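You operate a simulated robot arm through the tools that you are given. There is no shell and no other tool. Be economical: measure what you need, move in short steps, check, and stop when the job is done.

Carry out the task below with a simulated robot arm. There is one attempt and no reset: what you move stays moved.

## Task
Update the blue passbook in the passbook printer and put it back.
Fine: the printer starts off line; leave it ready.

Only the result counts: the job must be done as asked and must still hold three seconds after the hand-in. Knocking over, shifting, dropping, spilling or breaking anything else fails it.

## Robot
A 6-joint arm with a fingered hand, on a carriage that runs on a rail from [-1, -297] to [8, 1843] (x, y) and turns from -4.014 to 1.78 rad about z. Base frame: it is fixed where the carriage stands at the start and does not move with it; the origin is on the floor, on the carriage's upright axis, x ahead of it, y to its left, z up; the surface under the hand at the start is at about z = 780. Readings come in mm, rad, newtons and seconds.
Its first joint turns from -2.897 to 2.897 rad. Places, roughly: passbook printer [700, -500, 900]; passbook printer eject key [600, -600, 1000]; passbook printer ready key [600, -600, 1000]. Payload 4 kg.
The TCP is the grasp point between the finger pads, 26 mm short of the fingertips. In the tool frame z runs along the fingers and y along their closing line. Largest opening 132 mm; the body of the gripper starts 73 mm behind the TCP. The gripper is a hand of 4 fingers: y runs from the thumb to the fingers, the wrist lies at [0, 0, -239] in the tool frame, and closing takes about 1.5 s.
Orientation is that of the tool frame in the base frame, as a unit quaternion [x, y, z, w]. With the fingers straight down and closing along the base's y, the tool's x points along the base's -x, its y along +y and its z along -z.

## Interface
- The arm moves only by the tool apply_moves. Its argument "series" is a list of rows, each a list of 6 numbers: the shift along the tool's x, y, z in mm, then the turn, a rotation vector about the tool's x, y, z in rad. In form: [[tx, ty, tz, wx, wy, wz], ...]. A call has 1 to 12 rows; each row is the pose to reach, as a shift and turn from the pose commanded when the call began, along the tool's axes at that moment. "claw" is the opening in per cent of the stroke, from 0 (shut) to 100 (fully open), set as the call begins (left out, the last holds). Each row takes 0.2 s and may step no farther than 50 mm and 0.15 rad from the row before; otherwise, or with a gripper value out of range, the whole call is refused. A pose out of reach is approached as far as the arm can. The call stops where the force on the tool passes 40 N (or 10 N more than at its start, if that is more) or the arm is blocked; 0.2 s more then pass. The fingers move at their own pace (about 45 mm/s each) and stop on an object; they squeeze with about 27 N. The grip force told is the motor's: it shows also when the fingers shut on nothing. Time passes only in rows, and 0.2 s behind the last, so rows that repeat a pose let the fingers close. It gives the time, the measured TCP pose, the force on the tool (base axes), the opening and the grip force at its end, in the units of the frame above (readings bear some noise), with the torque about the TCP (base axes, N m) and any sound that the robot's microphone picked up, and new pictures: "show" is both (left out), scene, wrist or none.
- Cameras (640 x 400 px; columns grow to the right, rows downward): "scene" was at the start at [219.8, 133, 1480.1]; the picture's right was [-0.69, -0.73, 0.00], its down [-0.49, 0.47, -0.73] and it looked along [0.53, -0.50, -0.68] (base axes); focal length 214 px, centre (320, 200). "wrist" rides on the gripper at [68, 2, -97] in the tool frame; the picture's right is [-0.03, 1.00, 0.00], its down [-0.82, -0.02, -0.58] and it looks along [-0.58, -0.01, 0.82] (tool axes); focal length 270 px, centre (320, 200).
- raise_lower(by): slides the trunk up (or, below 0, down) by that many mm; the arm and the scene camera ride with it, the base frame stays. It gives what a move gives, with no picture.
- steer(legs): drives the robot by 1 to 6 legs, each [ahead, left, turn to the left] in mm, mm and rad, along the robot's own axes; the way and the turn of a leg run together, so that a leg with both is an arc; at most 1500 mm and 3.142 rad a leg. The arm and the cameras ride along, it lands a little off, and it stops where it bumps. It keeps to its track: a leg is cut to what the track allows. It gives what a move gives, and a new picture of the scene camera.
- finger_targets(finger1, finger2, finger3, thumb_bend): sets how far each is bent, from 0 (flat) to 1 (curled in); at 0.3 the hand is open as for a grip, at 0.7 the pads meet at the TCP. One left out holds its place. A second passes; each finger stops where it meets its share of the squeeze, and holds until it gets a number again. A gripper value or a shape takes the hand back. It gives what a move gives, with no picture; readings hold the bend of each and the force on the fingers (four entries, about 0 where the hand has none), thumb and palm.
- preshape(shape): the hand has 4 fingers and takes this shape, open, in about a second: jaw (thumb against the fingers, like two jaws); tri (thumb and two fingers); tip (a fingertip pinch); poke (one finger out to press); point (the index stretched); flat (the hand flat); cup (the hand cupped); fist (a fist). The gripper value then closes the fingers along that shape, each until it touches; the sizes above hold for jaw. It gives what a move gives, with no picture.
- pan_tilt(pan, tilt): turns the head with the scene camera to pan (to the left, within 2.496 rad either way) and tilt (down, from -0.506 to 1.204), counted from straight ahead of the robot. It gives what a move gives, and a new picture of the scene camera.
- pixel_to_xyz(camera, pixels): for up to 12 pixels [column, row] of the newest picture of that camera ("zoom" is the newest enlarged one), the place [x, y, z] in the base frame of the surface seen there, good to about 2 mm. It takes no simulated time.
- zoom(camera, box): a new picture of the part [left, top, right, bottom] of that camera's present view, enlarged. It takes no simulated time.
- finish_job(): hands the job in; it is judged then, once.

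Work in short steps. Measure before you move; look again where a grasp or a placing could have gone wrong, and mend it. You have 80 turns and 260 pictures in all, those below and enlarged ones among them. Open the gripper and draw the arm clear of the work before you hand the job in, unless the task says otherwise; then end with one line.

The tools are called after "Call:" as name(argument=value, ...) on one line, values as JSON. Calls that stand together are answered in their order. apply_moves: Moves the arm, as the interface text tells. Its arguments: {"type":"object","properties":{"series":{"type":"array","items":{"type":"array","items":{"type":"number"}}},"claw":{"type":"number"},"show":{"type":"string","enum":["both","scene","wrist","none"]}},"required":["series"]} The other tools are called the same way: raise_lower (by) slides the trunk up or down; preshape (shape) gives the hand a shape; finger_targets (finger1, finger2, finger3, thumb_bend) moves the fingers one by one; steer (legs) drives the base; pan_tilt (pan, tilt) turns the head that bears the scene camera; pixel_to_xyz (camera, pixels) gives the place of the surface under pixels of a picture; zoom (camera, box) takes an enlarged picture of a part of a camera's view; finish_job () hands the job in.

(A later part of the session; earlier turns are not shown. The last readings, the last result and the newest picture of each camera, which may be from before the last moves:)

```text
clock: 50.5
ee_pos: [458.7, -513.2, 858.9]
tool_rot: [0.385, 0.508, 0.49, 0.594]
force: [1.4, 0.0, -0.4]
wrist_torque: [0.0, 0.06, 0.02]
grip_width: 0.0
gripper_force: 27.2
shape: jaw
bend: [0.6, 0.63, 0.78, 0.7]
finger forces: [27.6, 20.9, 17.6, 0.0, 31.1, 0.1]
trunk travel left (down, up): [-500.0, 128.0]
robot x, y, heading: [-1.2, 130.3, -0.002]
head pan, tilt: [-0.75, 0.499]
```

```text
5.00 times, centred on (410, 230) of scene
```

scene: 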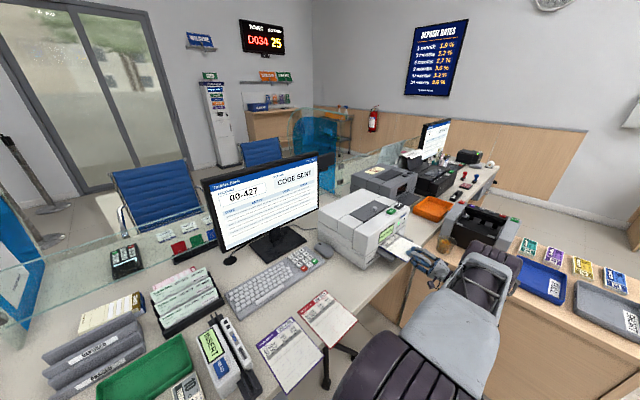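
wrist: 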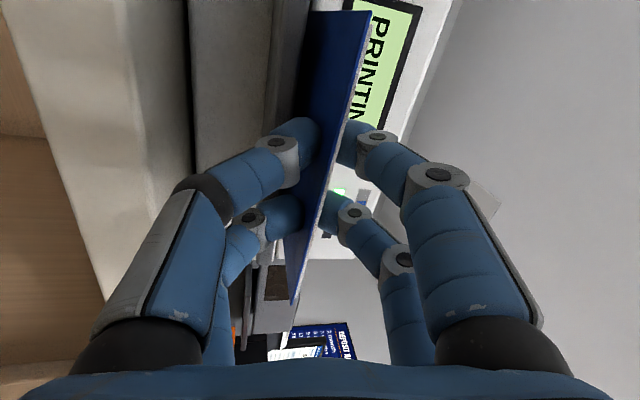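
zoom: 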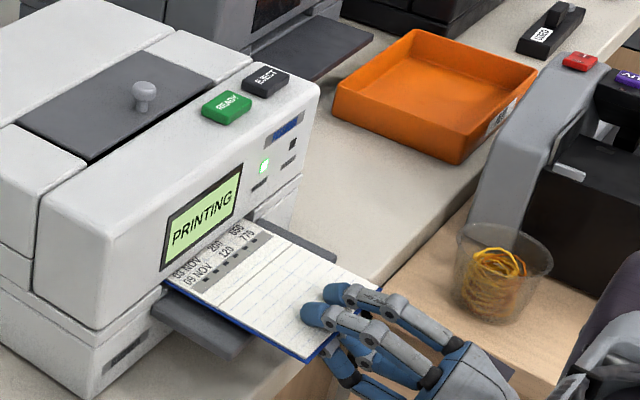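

Still printing; wait longer.

Call:
apply_moves(series=[[0, 0, 0, 0, 0, 0], [0, 0, 0, 0, 0, 0], [0, 0, 0, 0, 0, 0], [0, 0, 0, 0, 0, 0], [0, 0, 0, 0, 0, 0], [0, 0, 0, 0, 0, 0], [0, 0, 0, 0, 0, 0], [0, 0, 0, 0, 0, 0], [0, 0, 0, 0, 0, 0], [0, 0, 0, 0, 0, 0]], show="none")

Call:
zoom(camera="scene", box=[370, 190, 450, 270])

```text
clock: 52.7
ee_pos: [458.6, -512.8, 859.7]
tool_rot: [0.385, 0.508, 0.49, 0.594]
force: [0.8, -0.5, 0.2]
wrist_torque: [0.02, 0.03, 0.0]
grip_width: 0.0
gripper_force: 27.3
shape: jaw
bend: [0.6, 0.63, 0.78, 0.7]
finger forces: [27.6, 20.9, 17.7, 0.1, 31.1, 0.1]
trunk travel left (down, up): [-500.0, 128.0]
robot x, y, heading: [-0.1, 130.2, -0.0]
head pan, tilt: [-0.75, 0.499]
```

```text
5.00 times, centred on (410, 230) of scene
```

zoom: 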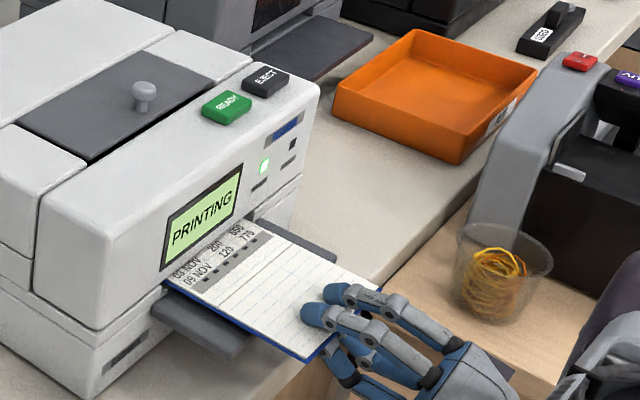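

Call:
apply_moves(series=[[0, 0, 0, 0, 0, 0], [0, 0, 0, 0, 0, 0], [0, 0, 0, 0, 0, 0], [0, 0, 0, 0, 0, 0], [0, 0, 0, 0, 0, 0], [0, 0, 0, 0, 0, 0], [0, 0, 0, 0, 0, 0], [0, 0, 0, 0, 0, 0], [0, 0, 0, 0, 0, 0], [0, 0, 0, 0, 0, 0], [0, 0, 0, 0, 0, 0], [0, 0, 0, 0, 0, 0]], show="none")

Call:
zoom(camera="scene", box=[370, 190, 450, 270])

```text
clock: 55.3
ee_pos: [458.9, -512.7, 858.5]
tool_rot: [0.385, 0.508, 0.49, 0.595]
force: [0.5, 0.0, -1.1]
wrist_torque: [0.01, 0.04, -0.03]
grip_width: 0.3
gripper_force: 27.0
shape: jaw
bend: [0.6, 0.63, 0.78, 0.7]
finger forces: [27.7, 20.9, 17.7, 0.1, 31.1, 0.0]
trunk travel left (down, up): [-500.0, 128.0]
robot x, y, heading: [5.1, 125.7, 0.0]
head pan, tilt: [-0.75, 0.499]
```

```text
5.00 times, centred on (410, 230) of scene
```

zoom: 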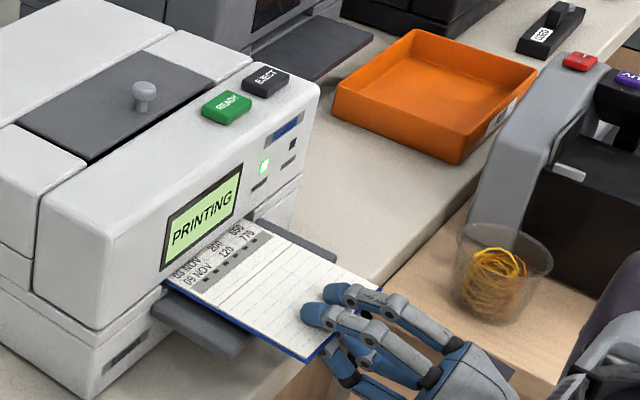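

One more wait before considering releasing the book.

Call:
apply_moves(series=[[0, 0, 0, 0, 0, 0], [0, 0, 0, 0, 0, 0], [0, 0, 0, 0, 0, 0], [0, 0, 0, 0, 0, 0], [0, 0, 0, 0, 0, 0], [0, 0, 0, 0, 0, 0], [0, 0, 0, 0, 0, 0], [0, 0, 0, 0, 0, 0], [0, 0, 0, 0, 0, 0], [0, 0, 0, 0, 0, 0], [0, 0, 0, 0, 0, 0], [0, 0, 0, 0, 0, 0]], show="none")

Call:
zoom(camera="scene", box=[370, 190, 450, 270])

```text
clock: 57.9
ee_pos: [459.9, -514.0, 858.7]
tool_rot: [0.385, 0.508, 0.49, 0.595]
force: [0.4, 0.5, -1.2]
wrist_torque: [-0.02, 0.05, -0.02]
grip_width: 0.2
gripper_force: 27.0
shape: jaw
bend: [0.6, 0.63, 0.78, 0.7]
finger forces: [27.6, 20.9, 17.7, 0.0, 31.1, 0.1]
trunk travel left (down, up): [-500.0, 128.0]
robot x, y, heading: [1.0, 124.7, 0.0]
head pan, tilt: [-0.75, 0.499]
```

```text
5.00 times, centred on (410, 230) of scene
```

zoom: 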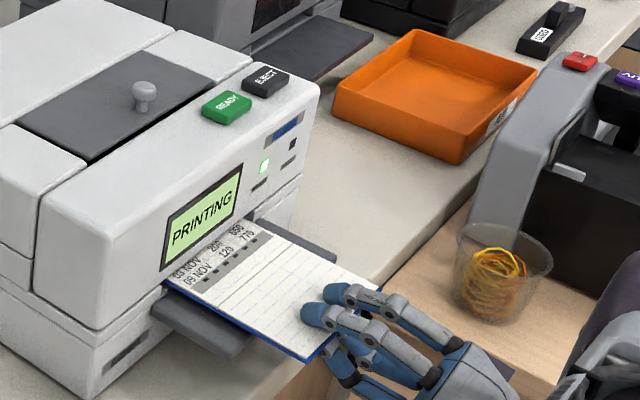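

Perhaps it must be let go to be drawn in. I ease it 10 mm deeper and 4 mm down onto the tray, then open.

Call:
apply_moves(series=[[0.5, -3, 5, 0, 0, 0], [1, -6, 9, 0, 0, 0], [1, -6, 9, 0, 0, 0]], show="none")

Call:
apply_moves(series=[[0, 0, 0, 0, 0, 0], [0, 0, 0, 0, 0, 0], [0, 0, 0, 0, 0, 0], [0, 0, 0, 0, 0, 0], [0, 0, 0, 0, 0, 0]], claw=50)

Call:
zoom(camera="scene", box=[370, 190, 450, 270])

```text
clock: 58.7
ee_pos: [469.6, -513.0, 853.8]
tool_rot: [0.385, 0.508, 0.49, 0.595]
force: [0.5, 0.4, -0.5]
wrist_torque: [0.01, 0.01, -0.03]
grip_width: 0.0
gripper_force: 27.3
shape: jaw
bend: [0.6, 0.63, 0.78, 0.7]
finger forces: [27.5, 21.0, 17.8, 0.0, 31.1, 0.0]
trunk travel left (down, up): [-500.0, 128.0]
robot x, y, heading: [1.3, 123.6, 0.001]
head pan, tilt: [-0.75, 0.499]
```

```text
clock: 59.9
ee_pos: [468.7, -513.7, 854.3]
tool_rot: [0.385, 0.508, 0.49, 0.595]
force: [-0.3, -0.3, 0.5]
wrist_torque: [-0.01, -0.02, -0.03]
grip_width: 65.6
gripper_force: 0.0
shape: jaw
bend: [0.73, 0.73, 0.73, 0.7]
finger forces: [0.0, 0.0, 0.0, 0.0, 0.1, 0.0]
trunk travel left (down, up): [-500.0, 128.0]
robot x, y, heading: [1.7, 127.3, 0.002]
head pan, tilt: [-0.75, 0.499]
```

scene: 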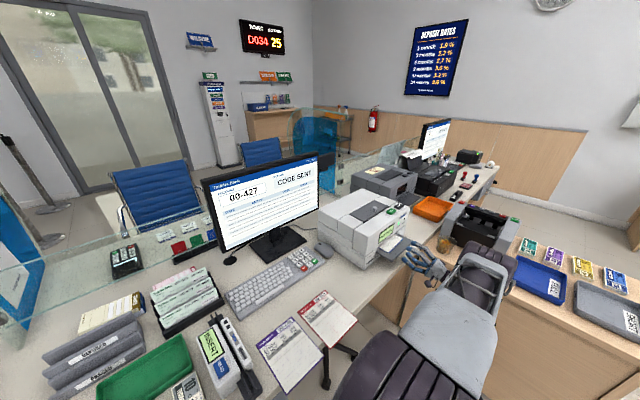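
wrist: 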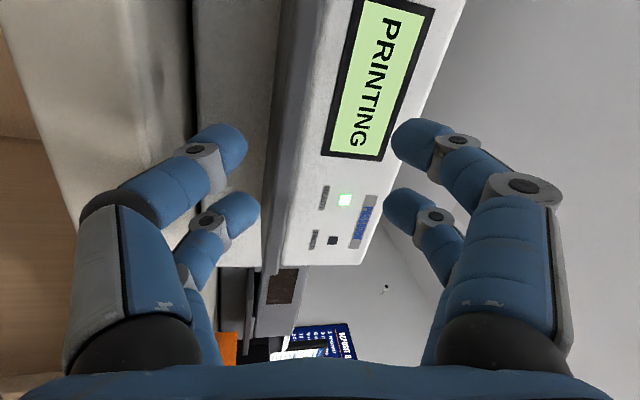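

```text
5.00 times, centred on (410, 230) of scene
```

zoom: 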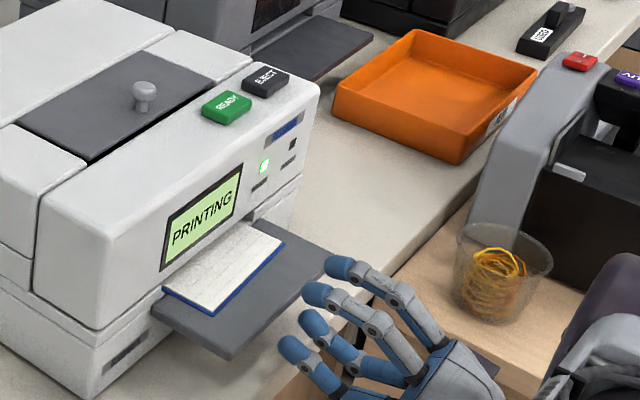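

The printer drew the book in. I back the hand off 60 mm, open, and wait for printing.

Call:
apply_moves(series=[[0, 4, -20, 0, 0, 0], [0, 8, -40, 0, 0, 0], [0, 11, -59, 0, 0, 0], [0, 11, -59, 0, 0, 0], [0, 11, -59, 0, 0, 0], [0, 11, -59, 0, 0, 0], [0, 11, -59, 0, 0, 0], [0, 11, -59, 0, 0, 0], [0, 11, -59, 0, 0, 0], [0, 11, -59, 0, 0, 0], [0, 11, -59, 0, 0, 0]], claw=100, show="none")

Call:
zoom(camera="scene", box=[370, 190, 450, 270])

```text
clock: 62.3
ee_pos: [407.2, -513.1, 853.9]
tool_rot: [0.384, 0.509, 0.491, 0.594]
force: [0.0, 0.3, -0.2]
wrist_torque: [-0.01, 0.05, 0.0]
grip_width: 132.0
gripper_force: 0.1
shape: jaw
bend: [0.3, 0.3, 0.3, 0.3]
finger forces: [0.0, 0.0, 0.0, 0.0, 0.0, 0.1]
trunk travel left (down, up): [-500.0, 128.0]
robot x, y, heading: [1.3, 130.0, 0.003]
head pan, tilt: [-0.75, 0.499]
```

```text
5.00 times, centred on (410, 230) of scene
```

zoom: 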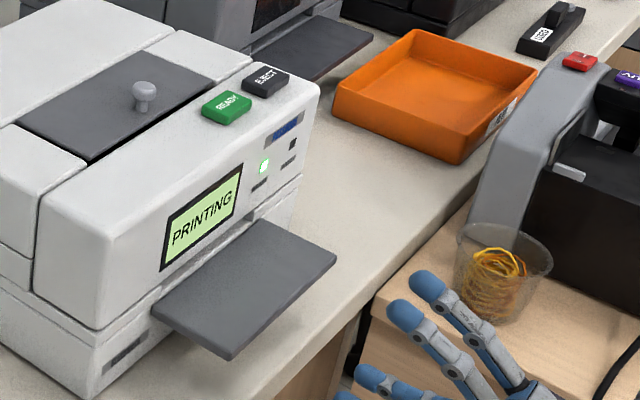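

The book is fully inside, still PRINTING. Meanwhile I level the hand back to exactly horizontal and wait.

Call:
apply_moves(series=[[0, 0, 0, 0.065, -0.006, 0.076], [0, 0, 0, 0.13, -0.012, 0.152], [0, 0, 0, 0.193, -0.018, 0.228], [0, 0, 0, 0.193, -0.018, 0.228], [0, 0, 0, 0.193, -0.018, 0.228], [0, 0, 0, 0.193, -0.018, 0.228], [0, 0, 0, 0.193, -0.018, 0.228], [0, 0, 0, 0.193, -0.018, 0.228], [0, 0, 0, 0.193, -0.018, 0.228], [0, 0, 0, 0.193, -0.018, 0.228]], show="none")

Call:
zoom(camera="scene", box=[370, 190, 450, 270])

```text
clock: 64.5
ee_pos: [408.9, -512.8, 853.8]
tool_rot: [0.5, 0.501, 0.5, 0.499]
force: [0.5, -0.4, 0.0]
wrist_torque: [-0.03, 0.02, -0.01]
grip_width: 132.4
gripper_force: 0.1
shape: jaw
bend: [0.3, 0.3, 0.3, 0.3]
finger forces: [0.0, 0.0, 0.1, 0.1, 0.0, 0.1]
trunk travel left (down, up): [-500.0, 128.0]
robot x, y, heading: [2.9, 129.3, 0.0]
head pan, tilt: [-0.75, 0.499]
```

```text
5.00 times, centred on (410, 230) of scene
```

zoom: 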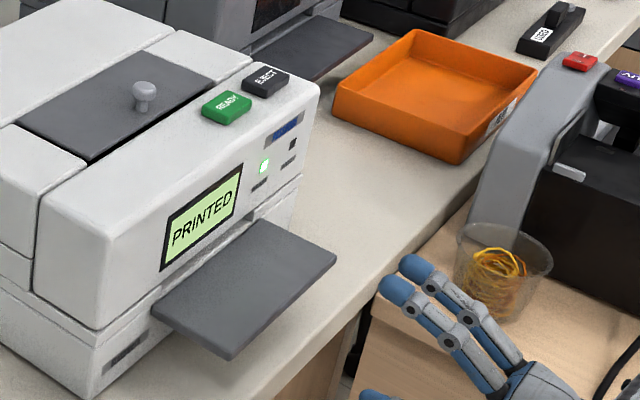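

PRINTED. Now the EJECT key must be pressed: I raise and rotate the hand back to vertical.

Call:
apply_moves(series=[[0, 18, 0, 0.086, 0.086, -0.086], [0, 36, 0, 0.172, 0.172, -0.172], [0, 54, 0, 0.258, 0.258, -0.258], [0, 72, 0, 0.344, 0.344, -0.344], [0, 90, 0, 0.43, 0.43, -0.43], [0, 108, 0, 0.516, 0.516, -0.516], [0, 126, 0, 0.602, 0.602, -0.602], [0, 144, 0, 0.688, 0.688, -0.688], [0, 162, 0, 0.774, 0.774, -0.774], [0, 180, 0, 0.86, 0.86, -0.86], [0, 198, 0, 0.946, 0.946, -0.946], [0, 216, 0, 1.032, 1.032, -1.032]], show="none")

Call:
apply_moves(series=[[0, 0, 0, 0.059, 0.059, -0.059], [0, 0, 0, 0.118, 0.118, -0.118], [0, 0, 0, 0.1772, 0.1772, -0.1772], [0, 0, 0, 0.1772, 0.1772, -0.1772]], show="none")

Call:
preshape(shape="poke")

Call:
steer(legs=[[0, -120, 0]])

```text
clock: 67.1
ee_pos: [410.2, -513.3, 1070.5]
tool_rot: [0.087, 0.989, 0.088, 0.087]
force: [0.1, -0.1, -0.5]
wrist_torque: [0.04, -0.02, 0.04]
grip_width: 131.9
gripper_force: 0.0
shape: jaw
bend: [0.3, 0.3, 0.3, 0.3]
finger forces: [0.0, 0.0, 0.0, 0.0, 0.1, 0.1]
trunk travel left (down, up): [-500.0, 128.0]
robot x, y, heading: [-2.2, 132.1, -0.002]
head pan, tilt: [-0.75, 0.499]
```

```text
clock: 68.1
ee_pos: [408.5, -513.9, 1069.7]
tool_rot: [-0.001, 1.0, 0.0, 0.0]
force: [-1.1, 0.3, -0.5]
wrist_torque: [-0.01, 0.0, 0.01]
grip_width: 132.0
gripper_force: 0.1
shape: jaw
bend: [0.3, 0.3, 0.3, 0.3]
finger forces: [0.0, 0.0, 0.1, 0.0, 0.0, 0.1]
trunk travel left (down, up): [-500.0, 128.0]
robot x, y, heading: [-0.4, 130.9, 0.002]
head pan, tilt: [-0.75, 0.499]
```

```text
clock: 69.0
ee_pos: [408.6, -514.5, 1070.3]
tool_rot: [-0.001, 1.0, 0.0, -0.001]
force: [-0.1, 0.3, -0.1]
wrist_torque: [-0.01, 0.0, -0.06]
grip_width: 0.0
gripper_force: 0.0
shape: poke
bend: [1.0, 1.0, 1.0, 0.34]
finger forces: [0.0, 0.1, 0.1, 0.1, 0.0, 0.0]
trunk travel left (down, up): [-500.0, 128.0]
robot x, y, heading: [2.0, 129.3, 0.001]
head pan, tilt: [-0.75, 0.499]
```

```text
clock: 70.2
ee_pos: [409.8, -629.8, 1070.7]
tool_rot: [-0.002, 1.0, 0.001, -0.001]
force: [0.6, 0.7, 0.4]
wrist_torque: [0.0, 0.0, 0.0]
grip_width: 0.0
gripper_force: 0.1
shape: poke
bend: [1.0, 1.0, 1.0, 0.34]
finger forces: [0.0, 0.1, 0.1, 0.0, 0.0, 0.0]
trunk travel left (down, up): [-500.0, 128.0]
robot x, y, heading: [1.6, 13.3, 0.001]
head pan, tilt: [-0.75, 0.499]
```

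scene: 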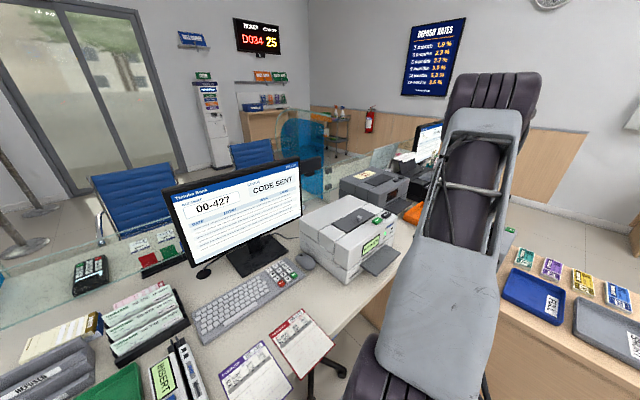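

I move above EJECT (≈623,−637) and check with the wrist camera.

Call:
apply_moves(series=[[-45, -2, 0, 0, 0, 0], [-90, -3, 0, 0, 0, 0], [-135, -5, 0, 0, 0, 0], [-180, -7, 0, 0, 0, 0], [-213, -7, 0, 0, 0, 0], [-213, -7, 25, 0, 0, 0], [-213, -7, 25, 0, 0, 0]], show="wrist")

```text
clock: 71.8
ee_pos: [622.4, -635.4, 1044.5]
tool_rot: [-0.001, 1.0, 0.0, -0.001]
force: [1.0, -0.1, 0.5]
wrist_torque: [-0.01, -0.03, -0.02]
grip_width: 0.1
gripper_force: 0.0
shape: poke
bend: [1.0, 1.0, 1.0, 0.34]
finger forces: [0.0, 0.0, 0.0, 0.1, 0.0, 0.0]
trunk travel left (down, up): [-500.0, 128.0]
robot x, y, heading: [-3.7, 14.1, 0.001]
head pan, tilt: [-0.75, 0.499]
```

wrist: 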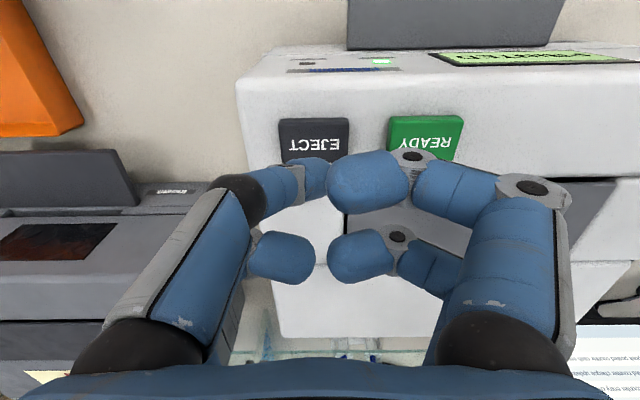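

EJECT is under the tip. Press and lift.

Call:
apply_moves(series=[[0, 0, 25, 0, 0, 0], [0, 0, 34, 0, 0, 0], [0, 0, 37, 0, 0, 0], [0, 0, 40, 0, 0, 0], [0, 0, 20, 0, 0, 0], [0, 0, -25, 0, 0, 0], [0, 0, -25, 0, 0, 0], [0, 0, -25, 0, 0, 0], [0, 0, -25, 0, 0, 0]], show="scene")

Call:
zoom(camera="scene", box=[300, 180, 440, 300])

```text
clock: 73.8
ee_pos: [621.6, -636.3, 1070.7]
tool_rot: [-0.001, 1.0, 0.0, -0.001]
force: [0.4, 0.2, -0.6]
wrist_torque: [-0.03, 0.01, 0.01]
grip_width: 0.0
gripper_force: 0.0
shape: poke
bend: [1.0, 1.0, 1.0, 0.34]
finger forces: [0.0, 0.0, 0.0, 0.0, 0.1, 0.1]
trunk travel left (down, up): [-500.0, 128.0]
robot x, y, heading: [-0.7, 10.6, -0.0]
head pan, tilt: [-0.75, 0.499]
heard: click
```

scene: 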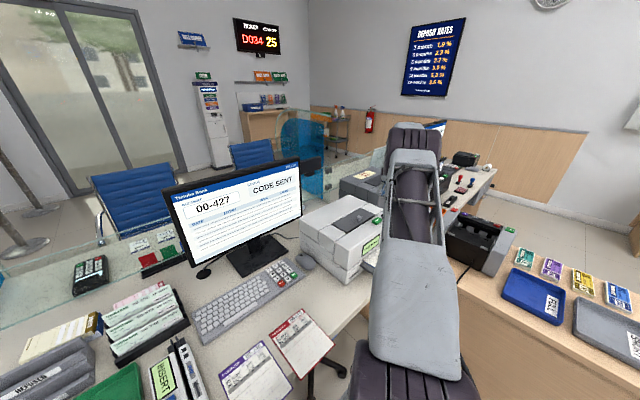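

```text
3.33 times, centred on (370, 240) of scene
```

zoom: 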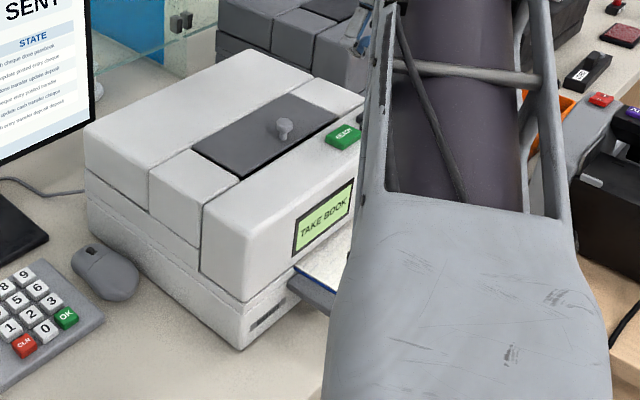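

"TAKE BOOK". I draw back, open the jaw, return the carriage to y≈130 and look at how far the book sticks out.

Call:
apply_moves(series=[[45, 0, 0, 0, 0, 0], [90, 0, 0, 0, 0, 0], [135, 0, 0, 0, 0, 0], [180, 0, 0, 0, 0, 0], [213, 0, 0, 0, 0, 0]], show="none")

Call:
preshape(shape="jaw")

Call:
steer(legs=[[0, 120, 0]])

Call:
zoom(camera="scene", box=[370, 190, 450, 270])

```text
clock: 75.0
ee_pos: [409.1, -636.4, 1070.8]
tool_rot: [-0.002, 1.0, 0.0, -0.001]
force: [0.1, 0.8, -0.3]
wrist_torque: [0.02, 0.04, 0.0]
grip_width: 0.0
gripper_force: 0.1
shape: poke
bend: [1.0, 1.0, 1.0, 0.34]
finger forces: [0.1, 0.0, 0.1, 0.0, 0.1, 0.0]
trunk travel left (down, up): [-500.0, 128.0]
robot x, y, heading: [-3.8, 12.9, 0.002]
head pan, tilt: [-0.75, 0.499]
```

```text
clock: 75.9
ee_pos: [410.1, -637.9, 1071.0]
tool_rot: [-0.001, 1.0, 0.0, -0.002]
force: [-0.6, 0.7, 0.6]
wrist_torque: [0.02, 0.0, 0.0]
grip_width: 131.9
gripper_force: 0.0
shape: jaw
bend: [0.3, 0.3, 0.3, 0.3]
finger forces: [0.0, 0.2, 0.0, 0.1, 0.1, 0.1]
trunk travel left (down, up): [-500.0, 128.0]
robot x, y, heading: [-0.8, 9.1, 0.002]
head pan, tilt: [-0.75, 0.499]
```

```text
clock: 77.2
ee_pos: [411.5, -516.6, 1070.5]
tool_rot: [-0.002, 1.0, 0.0, -0.001]
force: [0.3, 1.0, -0.2]
wrist_torque: [-0.01, -0.01, 0.02]
grip_width: 131.8
gripper_force: 0.0
shape: jaw
bend: [0.3, 0.3, 0.3, 0.3]
finger forces: [0.0, 0.0, 0.0, 0.0, 0.0, 0.0]
trunk travel left (down, up): [-500.0, 128.0]
robot x, y, heading: [2.1, 129.6, 0.001]
head pan, tilt: [-0.75, 0.499]
```

scene: 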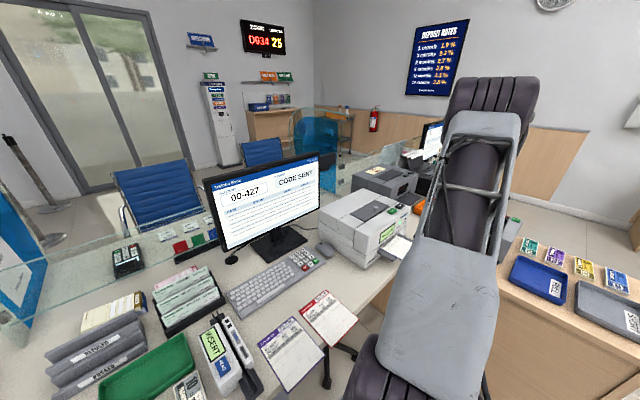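

```text
5.00 times, centred on (410, 230) of scene
```

zoom: 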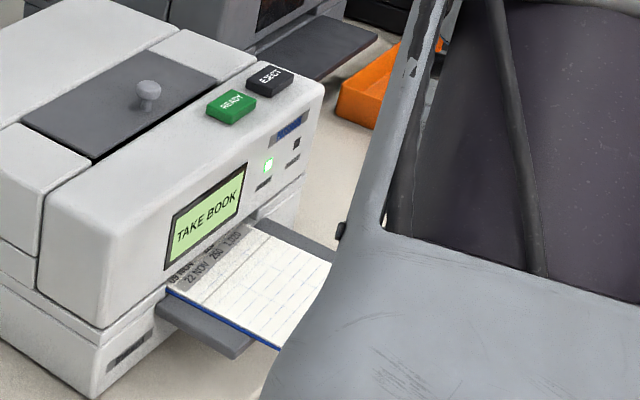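

The book is out with a new line printed. I look with the wrist camera for its near edge.

Call:
zoom(camera="wrist", box=[0, 0, 640, 400])

```text
1.00 times, centred on (320, 200) of wrist (not enlarged: the box is as wide or as high as the picture)
```

zoom: 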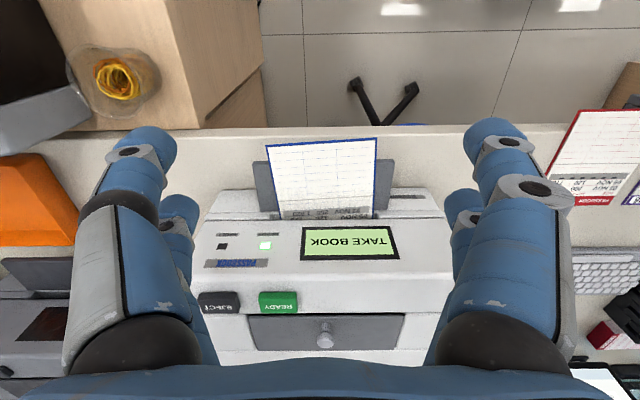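

Call:
pixel_to_xyz(camera="zoom", pixels=[[270, 148], [374, 141], [320, 146], [282, 215], [370, 213], [258, 165], [390, 162], [325, 180], [380, 150]])

```text
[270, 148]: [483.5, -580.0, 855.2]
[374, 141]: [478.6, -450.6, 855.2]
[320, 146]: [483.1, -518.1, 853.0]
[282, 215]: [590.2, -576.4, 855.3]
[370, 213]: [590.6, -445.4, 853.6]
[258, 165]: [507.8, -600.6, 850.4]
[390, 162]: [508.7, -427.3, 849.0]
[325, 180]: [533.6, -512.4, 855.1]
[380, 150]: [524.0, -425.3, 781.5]
```

Near edge at x≈481, overhanging the tray by 27 mm, top z 855. I rotate the hand horizontal again and descend in front of it.

Call:
apply_moves(series=[[0, 0, 0, -0.086, -0.086, 0.086], [0, 0, 0, -0.172, -0.172, 0.172], [0, 0, 0, -0.258, -0.258, 0.258], [0, 0, 0, -0.344, -0.344, 0.344], [0, 0, 0, -0.43, -0.43, 0.43], [0, 0, 0, -0.516, -0.516, 0.516], [0, 0, 0, -0.602, -0.602, 0.602], [0, 0, 0, -0.688, -0.688, 0.688], [0, 0, 0, -0.774, -0.774, 0.774], [0, 0, 0, -0.86, -0.86, 0.86], [0, 0, 0, -0.946, -0.946, 0.946], [0, 0, 0, -1.032, -1.032, 1.032]], show="none")

Call:
apply_moves(series=[[0, 0, 0, -0.059, -0.059, 0.059], [0, 0, 0, -0.118, -0.118, 0.118], [0, 0, 0, -0.1772, -0.1772, 0.1772], [0, 0, 0, -0.1772, -0.1772, 0.1772]], show="none")

Call:
apply_moves(series=[[0, -45, 0, 0, 0, 0], [0, -90, 0, 0, 0, 0], [0, -135, 0, 0, 0, 0], [0, -180, 0, 0, 0, 0], [0, -217, 0, 0, 0, 0], [0, -217, 0, 0, 0, 0]], show="wrist")

Call:
zoom(camera="scene", box=[370, 190, 450, 270])

```text
clock: 79.8
ee_pos: [410.6, -516.5, 1070.5]
tool_rot: [0.45, 0.627, 0.451, 0.449]
force: [0.0, -0.2, 0.2]
wrist_torque: [0.02, 0.02, -0.02]
grip_width: 131.5
gripper_force: 0.1
shape: jaw
bend: [0.3, 0.3, 0.3, 0.3]
finger forces: [0.0, 0.1, 0.1, 0.1, 0.1, 0.0]
trunk travel left (down, up): [-500.0, 128.0]
robot x, y, heading: [-1.5, 130.5, 0.001]
head pan, tilt: [-0.75, 0.499]
```

```text
clock: 80.8
ee_pos: [410.2, -517.4, 1070.8]
tool_rot: [0.499, 0.501, 0.501, 0.499]
force: [-0.6, -0.1, 0.0]
wrist_torque: [-0.01, -0.02, 0.0]
grip_width: 132.0
gripper_force: 0.0
shape: jaw
bend: [0.3, 0.3, 0.3, 0.3]
finger forces: [0.0, 0.1, 0.0, 0.0, 0.1, 0.0]
trunk travel left (down, up): [-500.0, 128.0]
robot x, y, heading: [-2.6, 132.0, 0.002]
head pan, tilt: [-0.75, 0.499]
```

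```text
clock: 82.2
ee_pos: [410.2, -516.4, 852.9]
tool_rot: [0.5, 0.501, 0.501, 0.498]
force: [-0.7, -0.7, 0.2]
wrist_torque: [0.03, 0.02, 0.0]
grip_width: 132.0
gripper_force: 0.1
shape: jaw
bend: [0.3, 0.3, 0.3, 0.3]
finger forces: [0.0, 0.0, 0.0, 0.0, 0.1, 0.0]
trunk travel left (down, up): [-500.0, 128.0]
robot x, y, heading: [0.6, 131.2, 0.002]
head pan, tilt: [-0.75, 0.499]
```

wrist: 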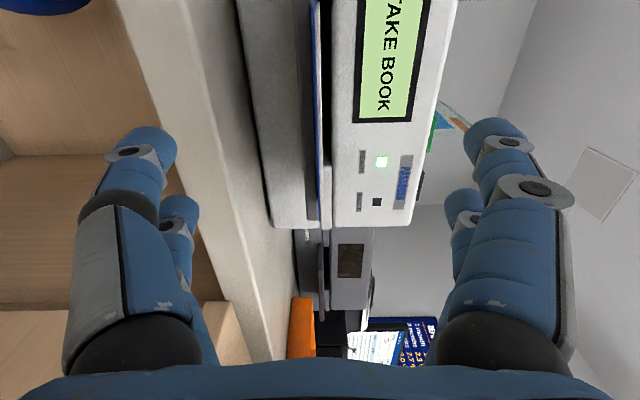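

```text
5.00 times, centred on (410, 230) of scene
```

zoom: 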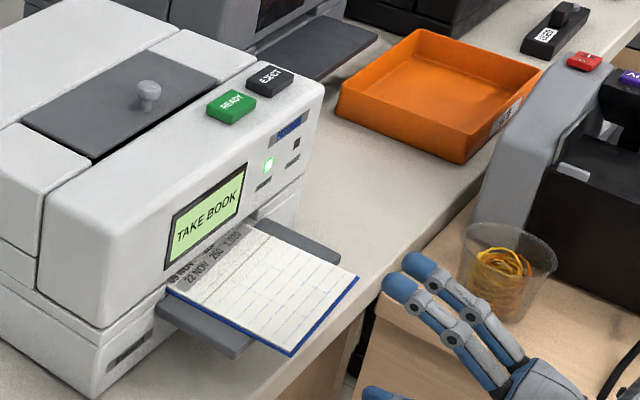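

Level with the book. Advance 65 mm (TCP 475, tips 501 < tray 508) and close.

Call:
apply_moves(series=[[0, 0.5, 25, 0, 0, 0], [0, 0.5, 50, 0, 0, 0], [0, 0.5, 65, 0, 0, 0], [0, 0.5, 65, 0, 0, 0]], show="none")

Call:
apply_moves(series=[[0, 0, 0, 0, 0, 0], [0, 0, 0, 0, 0, 0], [0, 0, 0, 0, 0, 0], [0, 0, 0, 0, 0, 0], [0, 0, 0, 0, 0, 0], [0, 0, 0, 0, 0, 0], [0, 0, 0, 0, 0, 0], [0, 0, 0, 0, 0, 0], [0, 0, 0, 0, 0, 0]], claw=0, show="wrist")

Call:
zoom(camera="scene", box=[370, 190, 450, 270])

```text
clock: 83.2
ee_pos: [474.8, -518.4, 853.2]
tool_rot: [0.5, 0.501, 0.499, 0.499]
force: [-13.9, 2.4, 3.9]
wrist_torque: [0.16, 0.89, 0.05]
grip_width: 131.7
gripper_force: 0.0
shape: jaw
bend: [0.3, 0.3, 0.3, 0.3]
finger forces: [0.1, 0.0, 7.0, 0.0, 6.5, 0.1]
trunk travel left (down, up): [-500.0, 128.0]
robot x, y, heading: [-0.3, 133.9, -0.002]
head pan, tilt: [-0.75, 0.499]
```

```text
clock: 85.2
ee_pos: [477.9, -518.7, 865.1]
tool_rot: [0.489, 0.502, 0.502, 0.507]
force: [1.1, 5.0, 27.9]
wrist_torque: [0.2, -0.38, 0.08]
grip_width: 20.2
gripper_force: 26.9
shape: jaw
bend: [0.68, 0.67, 0.75, 0.74]
finger forces: [27.2, 25.1, 14.3, 0.1, 9.7, 0.0]
trunk travel left (down, up): [-500.0, 128.0]
robot x, y, heading: [1.0, 131.8, 0.001]
head pan, tilt: [-0.75, 0.499]
stopped in row 9: the force on the tool passed its limit at 49 N (the readings are from after the stop); the commanded pose is now the measured one
```

wrist: 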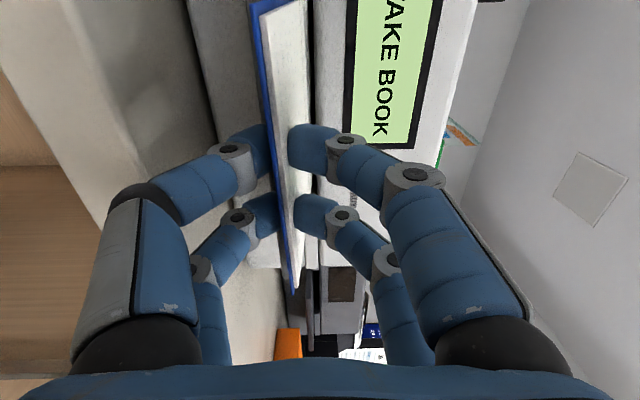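

```text
5.00 times, centred on (410, 230) of scene
```

zoom: 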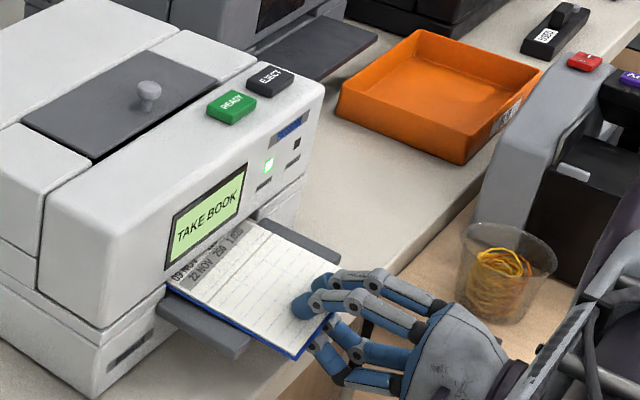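

Closing pressed against something (28 N up on the hand). I ease: up 3 mm and pull back slowly.

Call:
apply_moves(series=[[0, 2, -3, 0, 0, 0], [0, 3, -8, 0, 0, 0], [0, 3, -15, 0, 0, 0], [0, 3, -15, 0, 0, 0]], show="wrist")

Call:
zoom(camera="scene", box=[370, 190, 450, 270])

```text
clock: 86.2
ee_pos: [462.7, -517.9, 863.0]
tool_rot: [0.493, 0.501, 0.503, 0.503]
force: [9.6, -1.1, 18.4]
wrist_torque: [0.03, -0.43, 0.07]
grip_width: 19.8
gripper_force: 27.0
shape: jaw
bend: [0.67, 0.66, 0.75, 0.74]
finger forces: [22.2, 21.8, 15.3, 0.0, 11.4, 0.1]
trunk travel left (down, up): [-500.0, 128.0]
robot x, y, heading: [4.2, 130.2, 0.005]
head pan, tilt: [-0.75, 0.499]
```

wrist: 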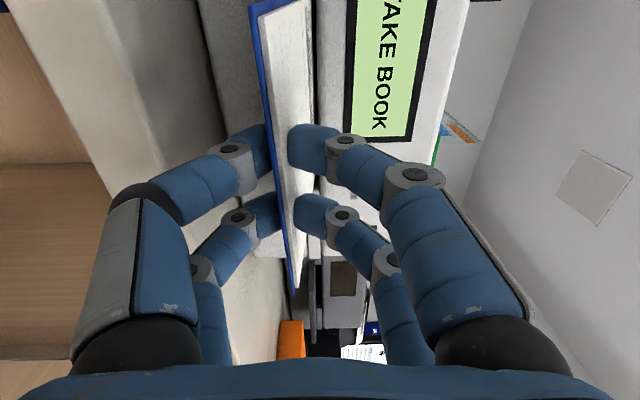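

```text
5.00 times, centred on (410, 230) of scene
```

zoom: 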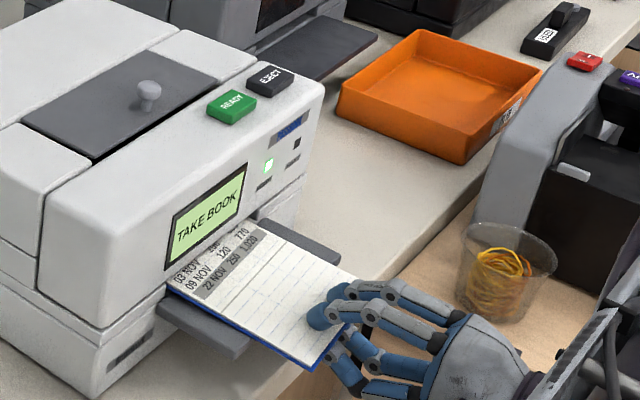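

The book slid out 15 mm with the hand. I pull another 15 mm, then open to re-grip it centred and deeper.

Call:
apply_moves(series=[[0, 0, -5, 0, 0, 0], [0, 0, -10, 0, 0, 0], [0, 0, -16, 0, 0, 0], [0, 0, -16, 0, 0, 0]], show="none")

Call:
apply_moves(series=[[0, 0, 0, 0, 0, 0], [0, 0, 0, 0, 0, 0], [0, 0, 0, 0, 0, 0], [0, 0, 0, 0, 0, 0], [0, 0, 0, 0, 0, 0], [0, 0, 0, 0, 0, 0], [0, 0, 0, 0, 0, 0], [0, 0, 0, 0, 0, 0]], claw=80, show="wrist")

Call:
zoom(camera="scene", box=[370, 190, 450, 270])

```text
clock: 87.2
ee_pos: [446.4, -518.2, 863.8]
tool_rot: [0.494, 0.501, 0.502, 0.503]
force: [5.3, 0.9, 9.0]
wrist_torque: [0.11, -0.2, 0.07]
grip_width: 20.7
gripper_force: 26.7
shape: jaw
bend: [0.68, 0.67, 0.75, 0.74]
finger forces: [21.0, 19.3, 17.6, 0.0, 13.3, 0.1]
trunk travel left (down, up): [-500.0, 128.0]
robot x, y, heading: [-0.4, 133.0, 0.005]
head pan, tilt: [-0.75, 0.499]
```

```text
clock: 89.0
ee_pos: [447.1, -518.9, 863.3]
tool_rot: [0.492, 0.501, 0.502, 0.504]
force: [0.0, -0.5, -0.9]
wrist_torque: [0.01, -0.02, 0.04]
grip_width: 105.5
gripper_force: 0.0
shape: jaw
bend: [0.59, 0.59, 0.59, 0.45]
finger forces: [0.0, 0.1, 0.0, 0.0, 0.1, 0.0]
trunk travel left (down, up): [-500.0, 128.0]
robot x, y, heading: [2.5, 133.1, 0.004]
head pan, tilt: [-0.75, 0.499]
```

wrist: 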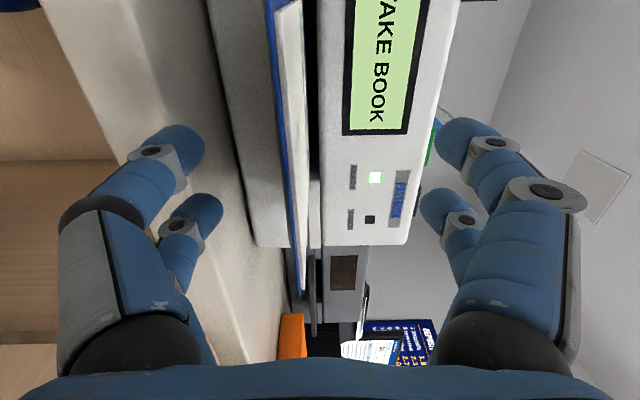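

```text
5.00 times, centred on (410, 230) of scene
```

zoom: 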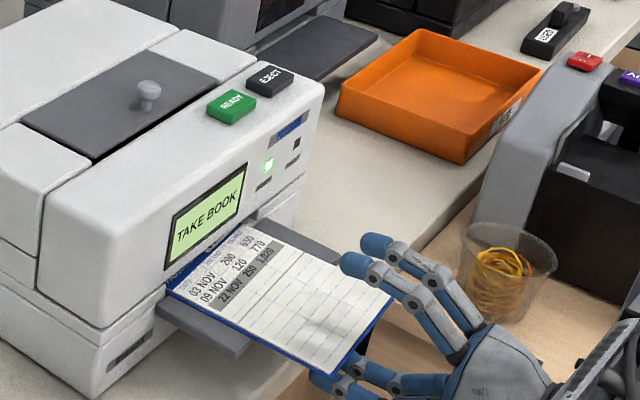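

Call:
pixel_to_xyz(camera="zoom", pixels=[[343, 372], [390, 298], [368, 330], [175, 288], [270, 338], [270, 290], [330, 265], [230, 345], [330, 320]])

```text
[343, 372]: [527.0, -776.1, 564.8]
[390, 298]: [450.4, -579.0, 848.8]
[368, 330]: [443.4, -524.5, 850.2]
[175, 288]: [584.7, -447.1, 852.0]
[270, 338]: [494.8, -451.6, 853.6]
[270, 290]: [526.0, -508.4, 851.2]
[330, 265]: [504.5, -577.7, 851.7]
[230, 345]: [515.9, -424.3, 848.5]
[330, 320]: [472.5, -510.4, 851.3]
```

The book lies flat on the tray (top 851.5), near edge x≈443. I lower 13 mm, advance 20 mm and grip deeper.

Call:
apply_moves(series=[[2, -13, 0, 0, 0, 0], [4, -13.5, 10, 0, 0, 0], [4, -13.5, 20, 0, 0, 0], [4, -13.5, 20, 0, 0, 0]], show="none")

Call:
apply_moves(series=[[0, 0, 0, 0, 0, 0], [0, 0, 0, 0, 0, 0], [0, 0, 0, 0, 0, 0], [0, 0, 0, 0, 0, 0], [0, 0, 0, 0, 0, 0], [0, 0, 0, 0, 0, 0], [0, 0, 0, 0, 0, 0], [0, 0, 0, 0, 0, 0]], claw=0, show="wrist")

Call:
zoom(camera="scene", box=[370, 190, 450, 270])

```text
clock: 90.0
ee_pos: [466.1, -515.6, 851.6]
tool_rot: [0.493, 0.5, 0.503, 0.504]
force: [0.0, -1.0, 0.1]
wrist_torque: [-0.03, 0.0, 0.03]
grip_width: 105.4
gripper_force: 0.2
shape: jaw
bend: [0.59, 0.59, 0.59, 0.45]
finger forces: [0.1, 0.1, 0.1, 0.0, 0.0, 0.0]
trunk travel left (down, up): [-500.0, 128.0]
robot x, y, heading: [2.8, 132.1, 0.0]
head pan, tilt: [-0.75, 0.499]
```

```text
clock: 91.8
ee_pos: [466.3, -514.8, 851.5]
tool_rot: [0.492, 0.5, 0.504, 0.503]
force: [-0.4, 0.2, 1.3]
wrist_torque: [-0.01, -0.02, -0.02]
grip_width: 0.0
gripper_force: 26.4
shape: jaw
bend: [0.7, 0.7, 0.7, 0.7]
finger forces: [24.1, 24.3, 24.0, 0.0, 24.1, 0.0]
trunk travel left (down, up): [-500.0, 128.0]
robot x, y, heading: [3.7, 132.4, 0.001]
head pan, tilt: [-0.75, 0.499]
```

wrist: 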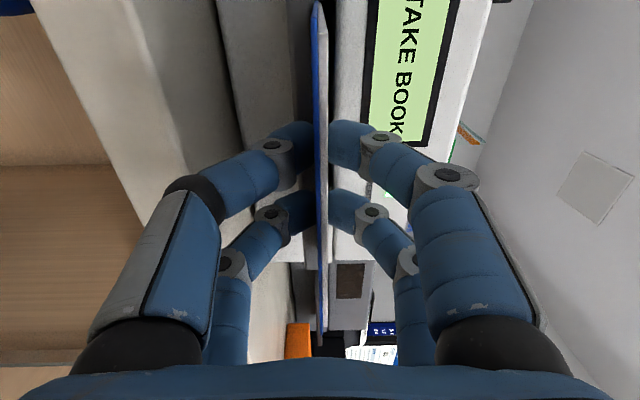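

```text
5.00 times, centred on (410, 230) of scene
```

zoom: 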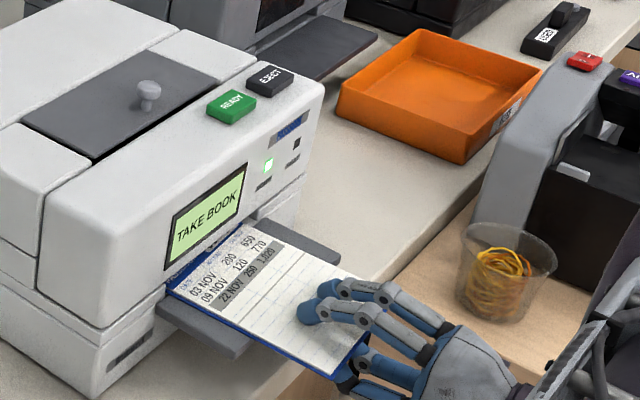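

Firm, even grip. I lift 4 mm, withdraw 70 mm and raise.

Call:
apply_moves(series=[[0, 4, -5, 0, 0, 0], [0, 4, -25, 0, 0, 0], [0, 5, -45, 0, 0, 0], [0, 6, -65, 0, 0, 0], [0, 6, -70, 0, 0, 0], [0, 30, -70, 0, 0, 0], [0, 55, -70, 0, 0, 0], [0, 55, -70, 0, 0, 0]], show="scene")

Call:
zoom(camera="scene", box=[360, 180, 460, 280])

```text
clock: 93.6
ee_pos: [395.3, -512.1, 905.6]
tool_rot: [0.493, 0.501, 0.502, 0.504]
force: [-0.6, 0.1, -0.6]
wrist_torque: [0.0, 0.01, -0.01]
grip_width: 0.0
gripper_force: 27.3
shape: jaw
bend: [0.7, 0.7, 0.7, 0.7]
finger forces: [24.1, 24.3, 24.4, 0.0, 24.5, 0.0]
trunk travel left (down, up): [-500.0, 128.0]
robot x, y, heading: [-1.2, 131.5, -0.001]
head pan, tilt: [-0.75, 0.499]
```

scene: 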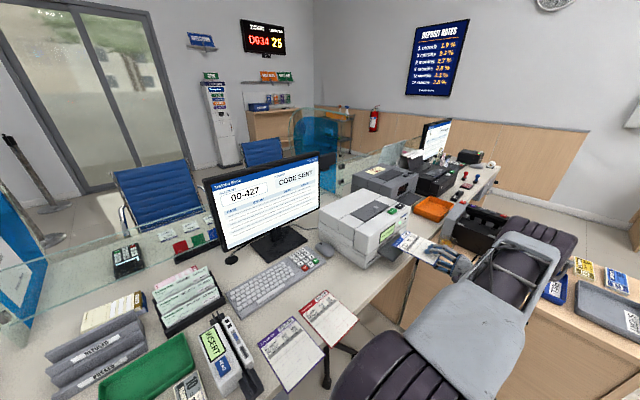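

```text
4.00 times, centred on (410, 230) of scene
```

zoom: 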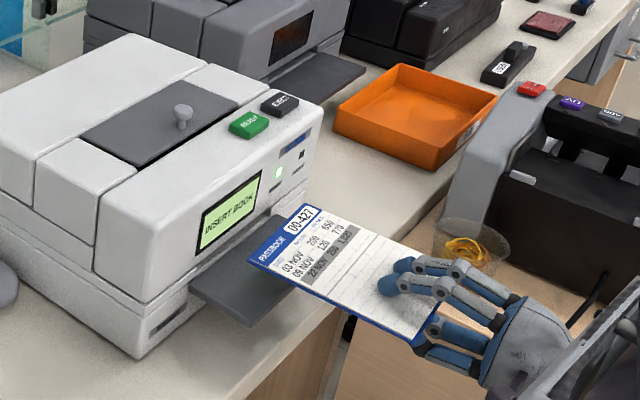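

Printer reads INSERT BOOK (ready). Now I drive +y 267 to bring the book back over its place.

Call:
steer(legs=[[0, 267, 0]])

Call:
zoom(camera="scene", box=[370, 200, 450, 280])

```text
clock: 95.5
ee_pos: [396.8, -248.9, 904.7]
tool_rot: [0.492, 0.501, 0.504, 0.503]
force: [-0.7, 0.4, -1.1]
wrist_torque: [0.01, 0.03, -0.03]
grip_width: 0.0
gripper_force: 27.2
shape: jaw
bend: [0.7, 0.7, 0.7, 0.7]
finger forces: [24.1, 24.3, 24.3, 0.0, 24.5, 0.1]
trunk travel left (down, up): [-500.0, 128.0]
robot x, y, heading: [2.0, 398.3, 0.0]
head pan, tilt: [-0.75, 0.499]
```

scene: 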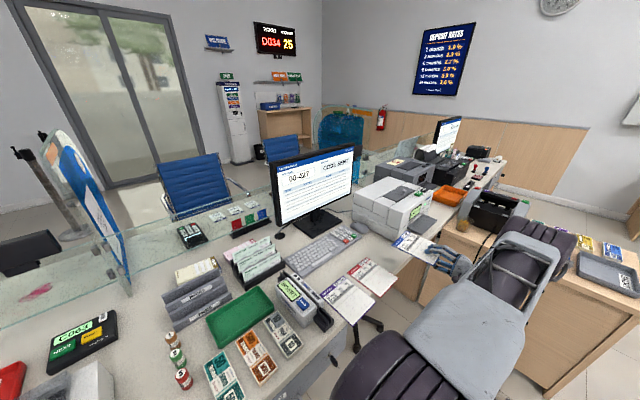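

```text
5.00 times, centred on (410, 240) of scene
```

zoom: 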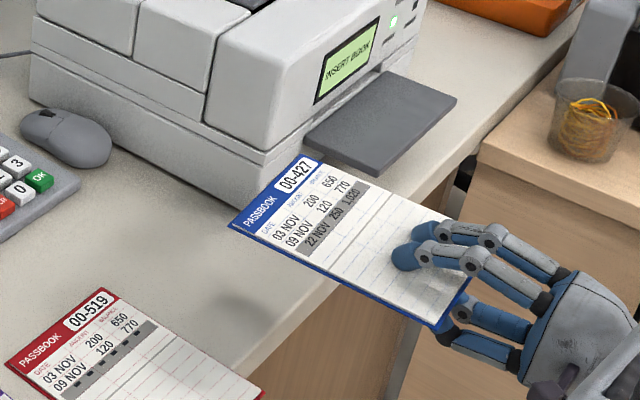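

Call:
pixel_to_xyz(camera="zoom", pixels=[[234, 224], [303, 158], [432, 325], [340, 278], [370, 185], [420, 205], [390, 303], [468, 280], [330, 235], [10, 355], [110, 292]])

```text
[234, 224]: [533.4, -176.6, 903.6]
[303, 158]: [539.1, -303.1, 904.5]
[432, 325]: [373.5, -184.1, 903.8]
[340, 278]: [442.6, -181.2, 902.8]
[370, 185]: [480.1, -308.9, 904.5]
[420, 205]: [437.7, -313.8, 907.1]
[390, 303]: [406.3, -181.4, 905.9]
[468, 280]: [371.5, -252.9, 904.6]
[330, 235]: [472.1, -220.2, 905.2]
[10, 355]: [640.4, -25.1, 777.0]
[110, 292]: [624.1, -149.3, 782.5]
```

Yaw is +0.05. I correct it, advance to TCP x≈464 (finger tips short of the desk edge), then lower nearly to the desk.

Call:
apply_moves(series=[[1, 0, 22, 0, -0.025, 0], [2, 0, 45, 0, -0.05, 0], [2, 0, 66, 0, -0.05, 0], [2, -40, 66, 0, -0.05, 0], [2, -80, 66, 0, -0.05, 0], [2, -110, 66, 0, -0.05, 0], [2, -116, 66, 0, -0.05, 0], [2, -116, 66, 0, -0.05, 0]], show="both")

Call:
zoom(camera="scene", box=[360, 210, 450, 290])

```text
clock: 97.3
ee_pos: [465.9, -247.6, 789.5]
tool_rot: [0.506, 0.489, 0.49, 0.516]
force: [0.3, 0.0, 0.0]
wrist_torque: [0.01, 0.03, 0.0]
grip_width: 0.0
gripper_force: 26.9
shape: jaw
bend: [0.7, 0.7, 0.7, 0.7]
finger forces: [24.1, 24.5, 24.3, 0.0, 24.5, 0.0]
trunk travel left (down, up): [-500.0, 128.0]
robot x, y, heading: [-0.9, 398.1, 0.002]
head pan, tilt: [-0.75, 0.499]
```

scene: 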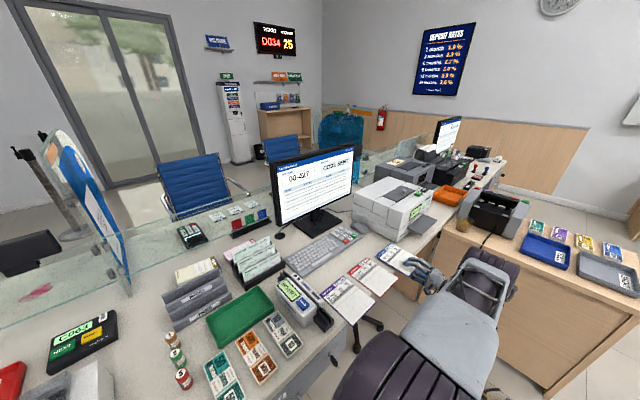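
wrist: 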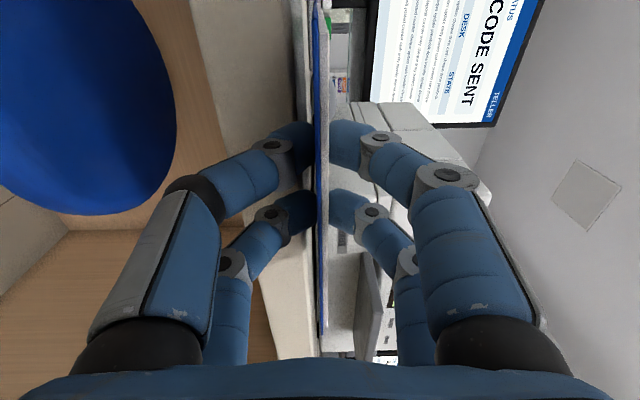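

```text
5.00 times, centred on (405, 250) of scene
```

zoom: 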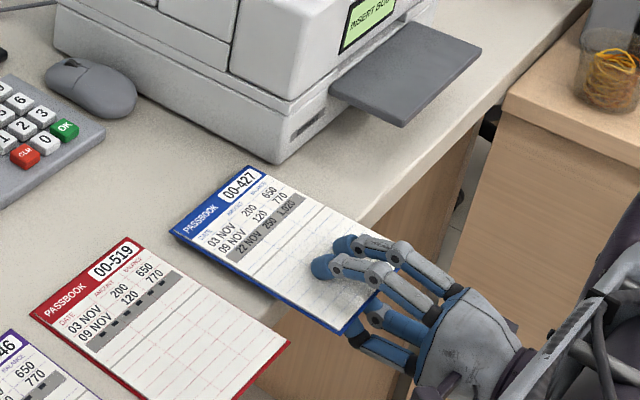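

Call:
pixel_to_xyz(camera="zoom", pixels=[[174, 232], [247, 170], [342, 328], [260, 280], [300, 198], [380, 295], [280, 240], [125, 242], [285, 345], [35, 312]])

```text
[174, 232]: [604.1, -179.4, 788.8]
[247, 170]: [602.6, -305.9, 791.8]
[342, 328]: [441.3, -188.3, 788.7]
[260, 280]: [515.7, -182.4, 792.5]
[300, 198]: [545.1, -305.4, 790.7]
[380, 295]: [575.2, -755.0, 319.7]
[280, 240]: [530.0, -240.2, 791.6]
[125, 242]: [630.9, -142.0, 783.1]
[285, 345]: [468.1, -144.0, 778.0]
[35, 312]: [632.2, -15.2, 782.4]
```

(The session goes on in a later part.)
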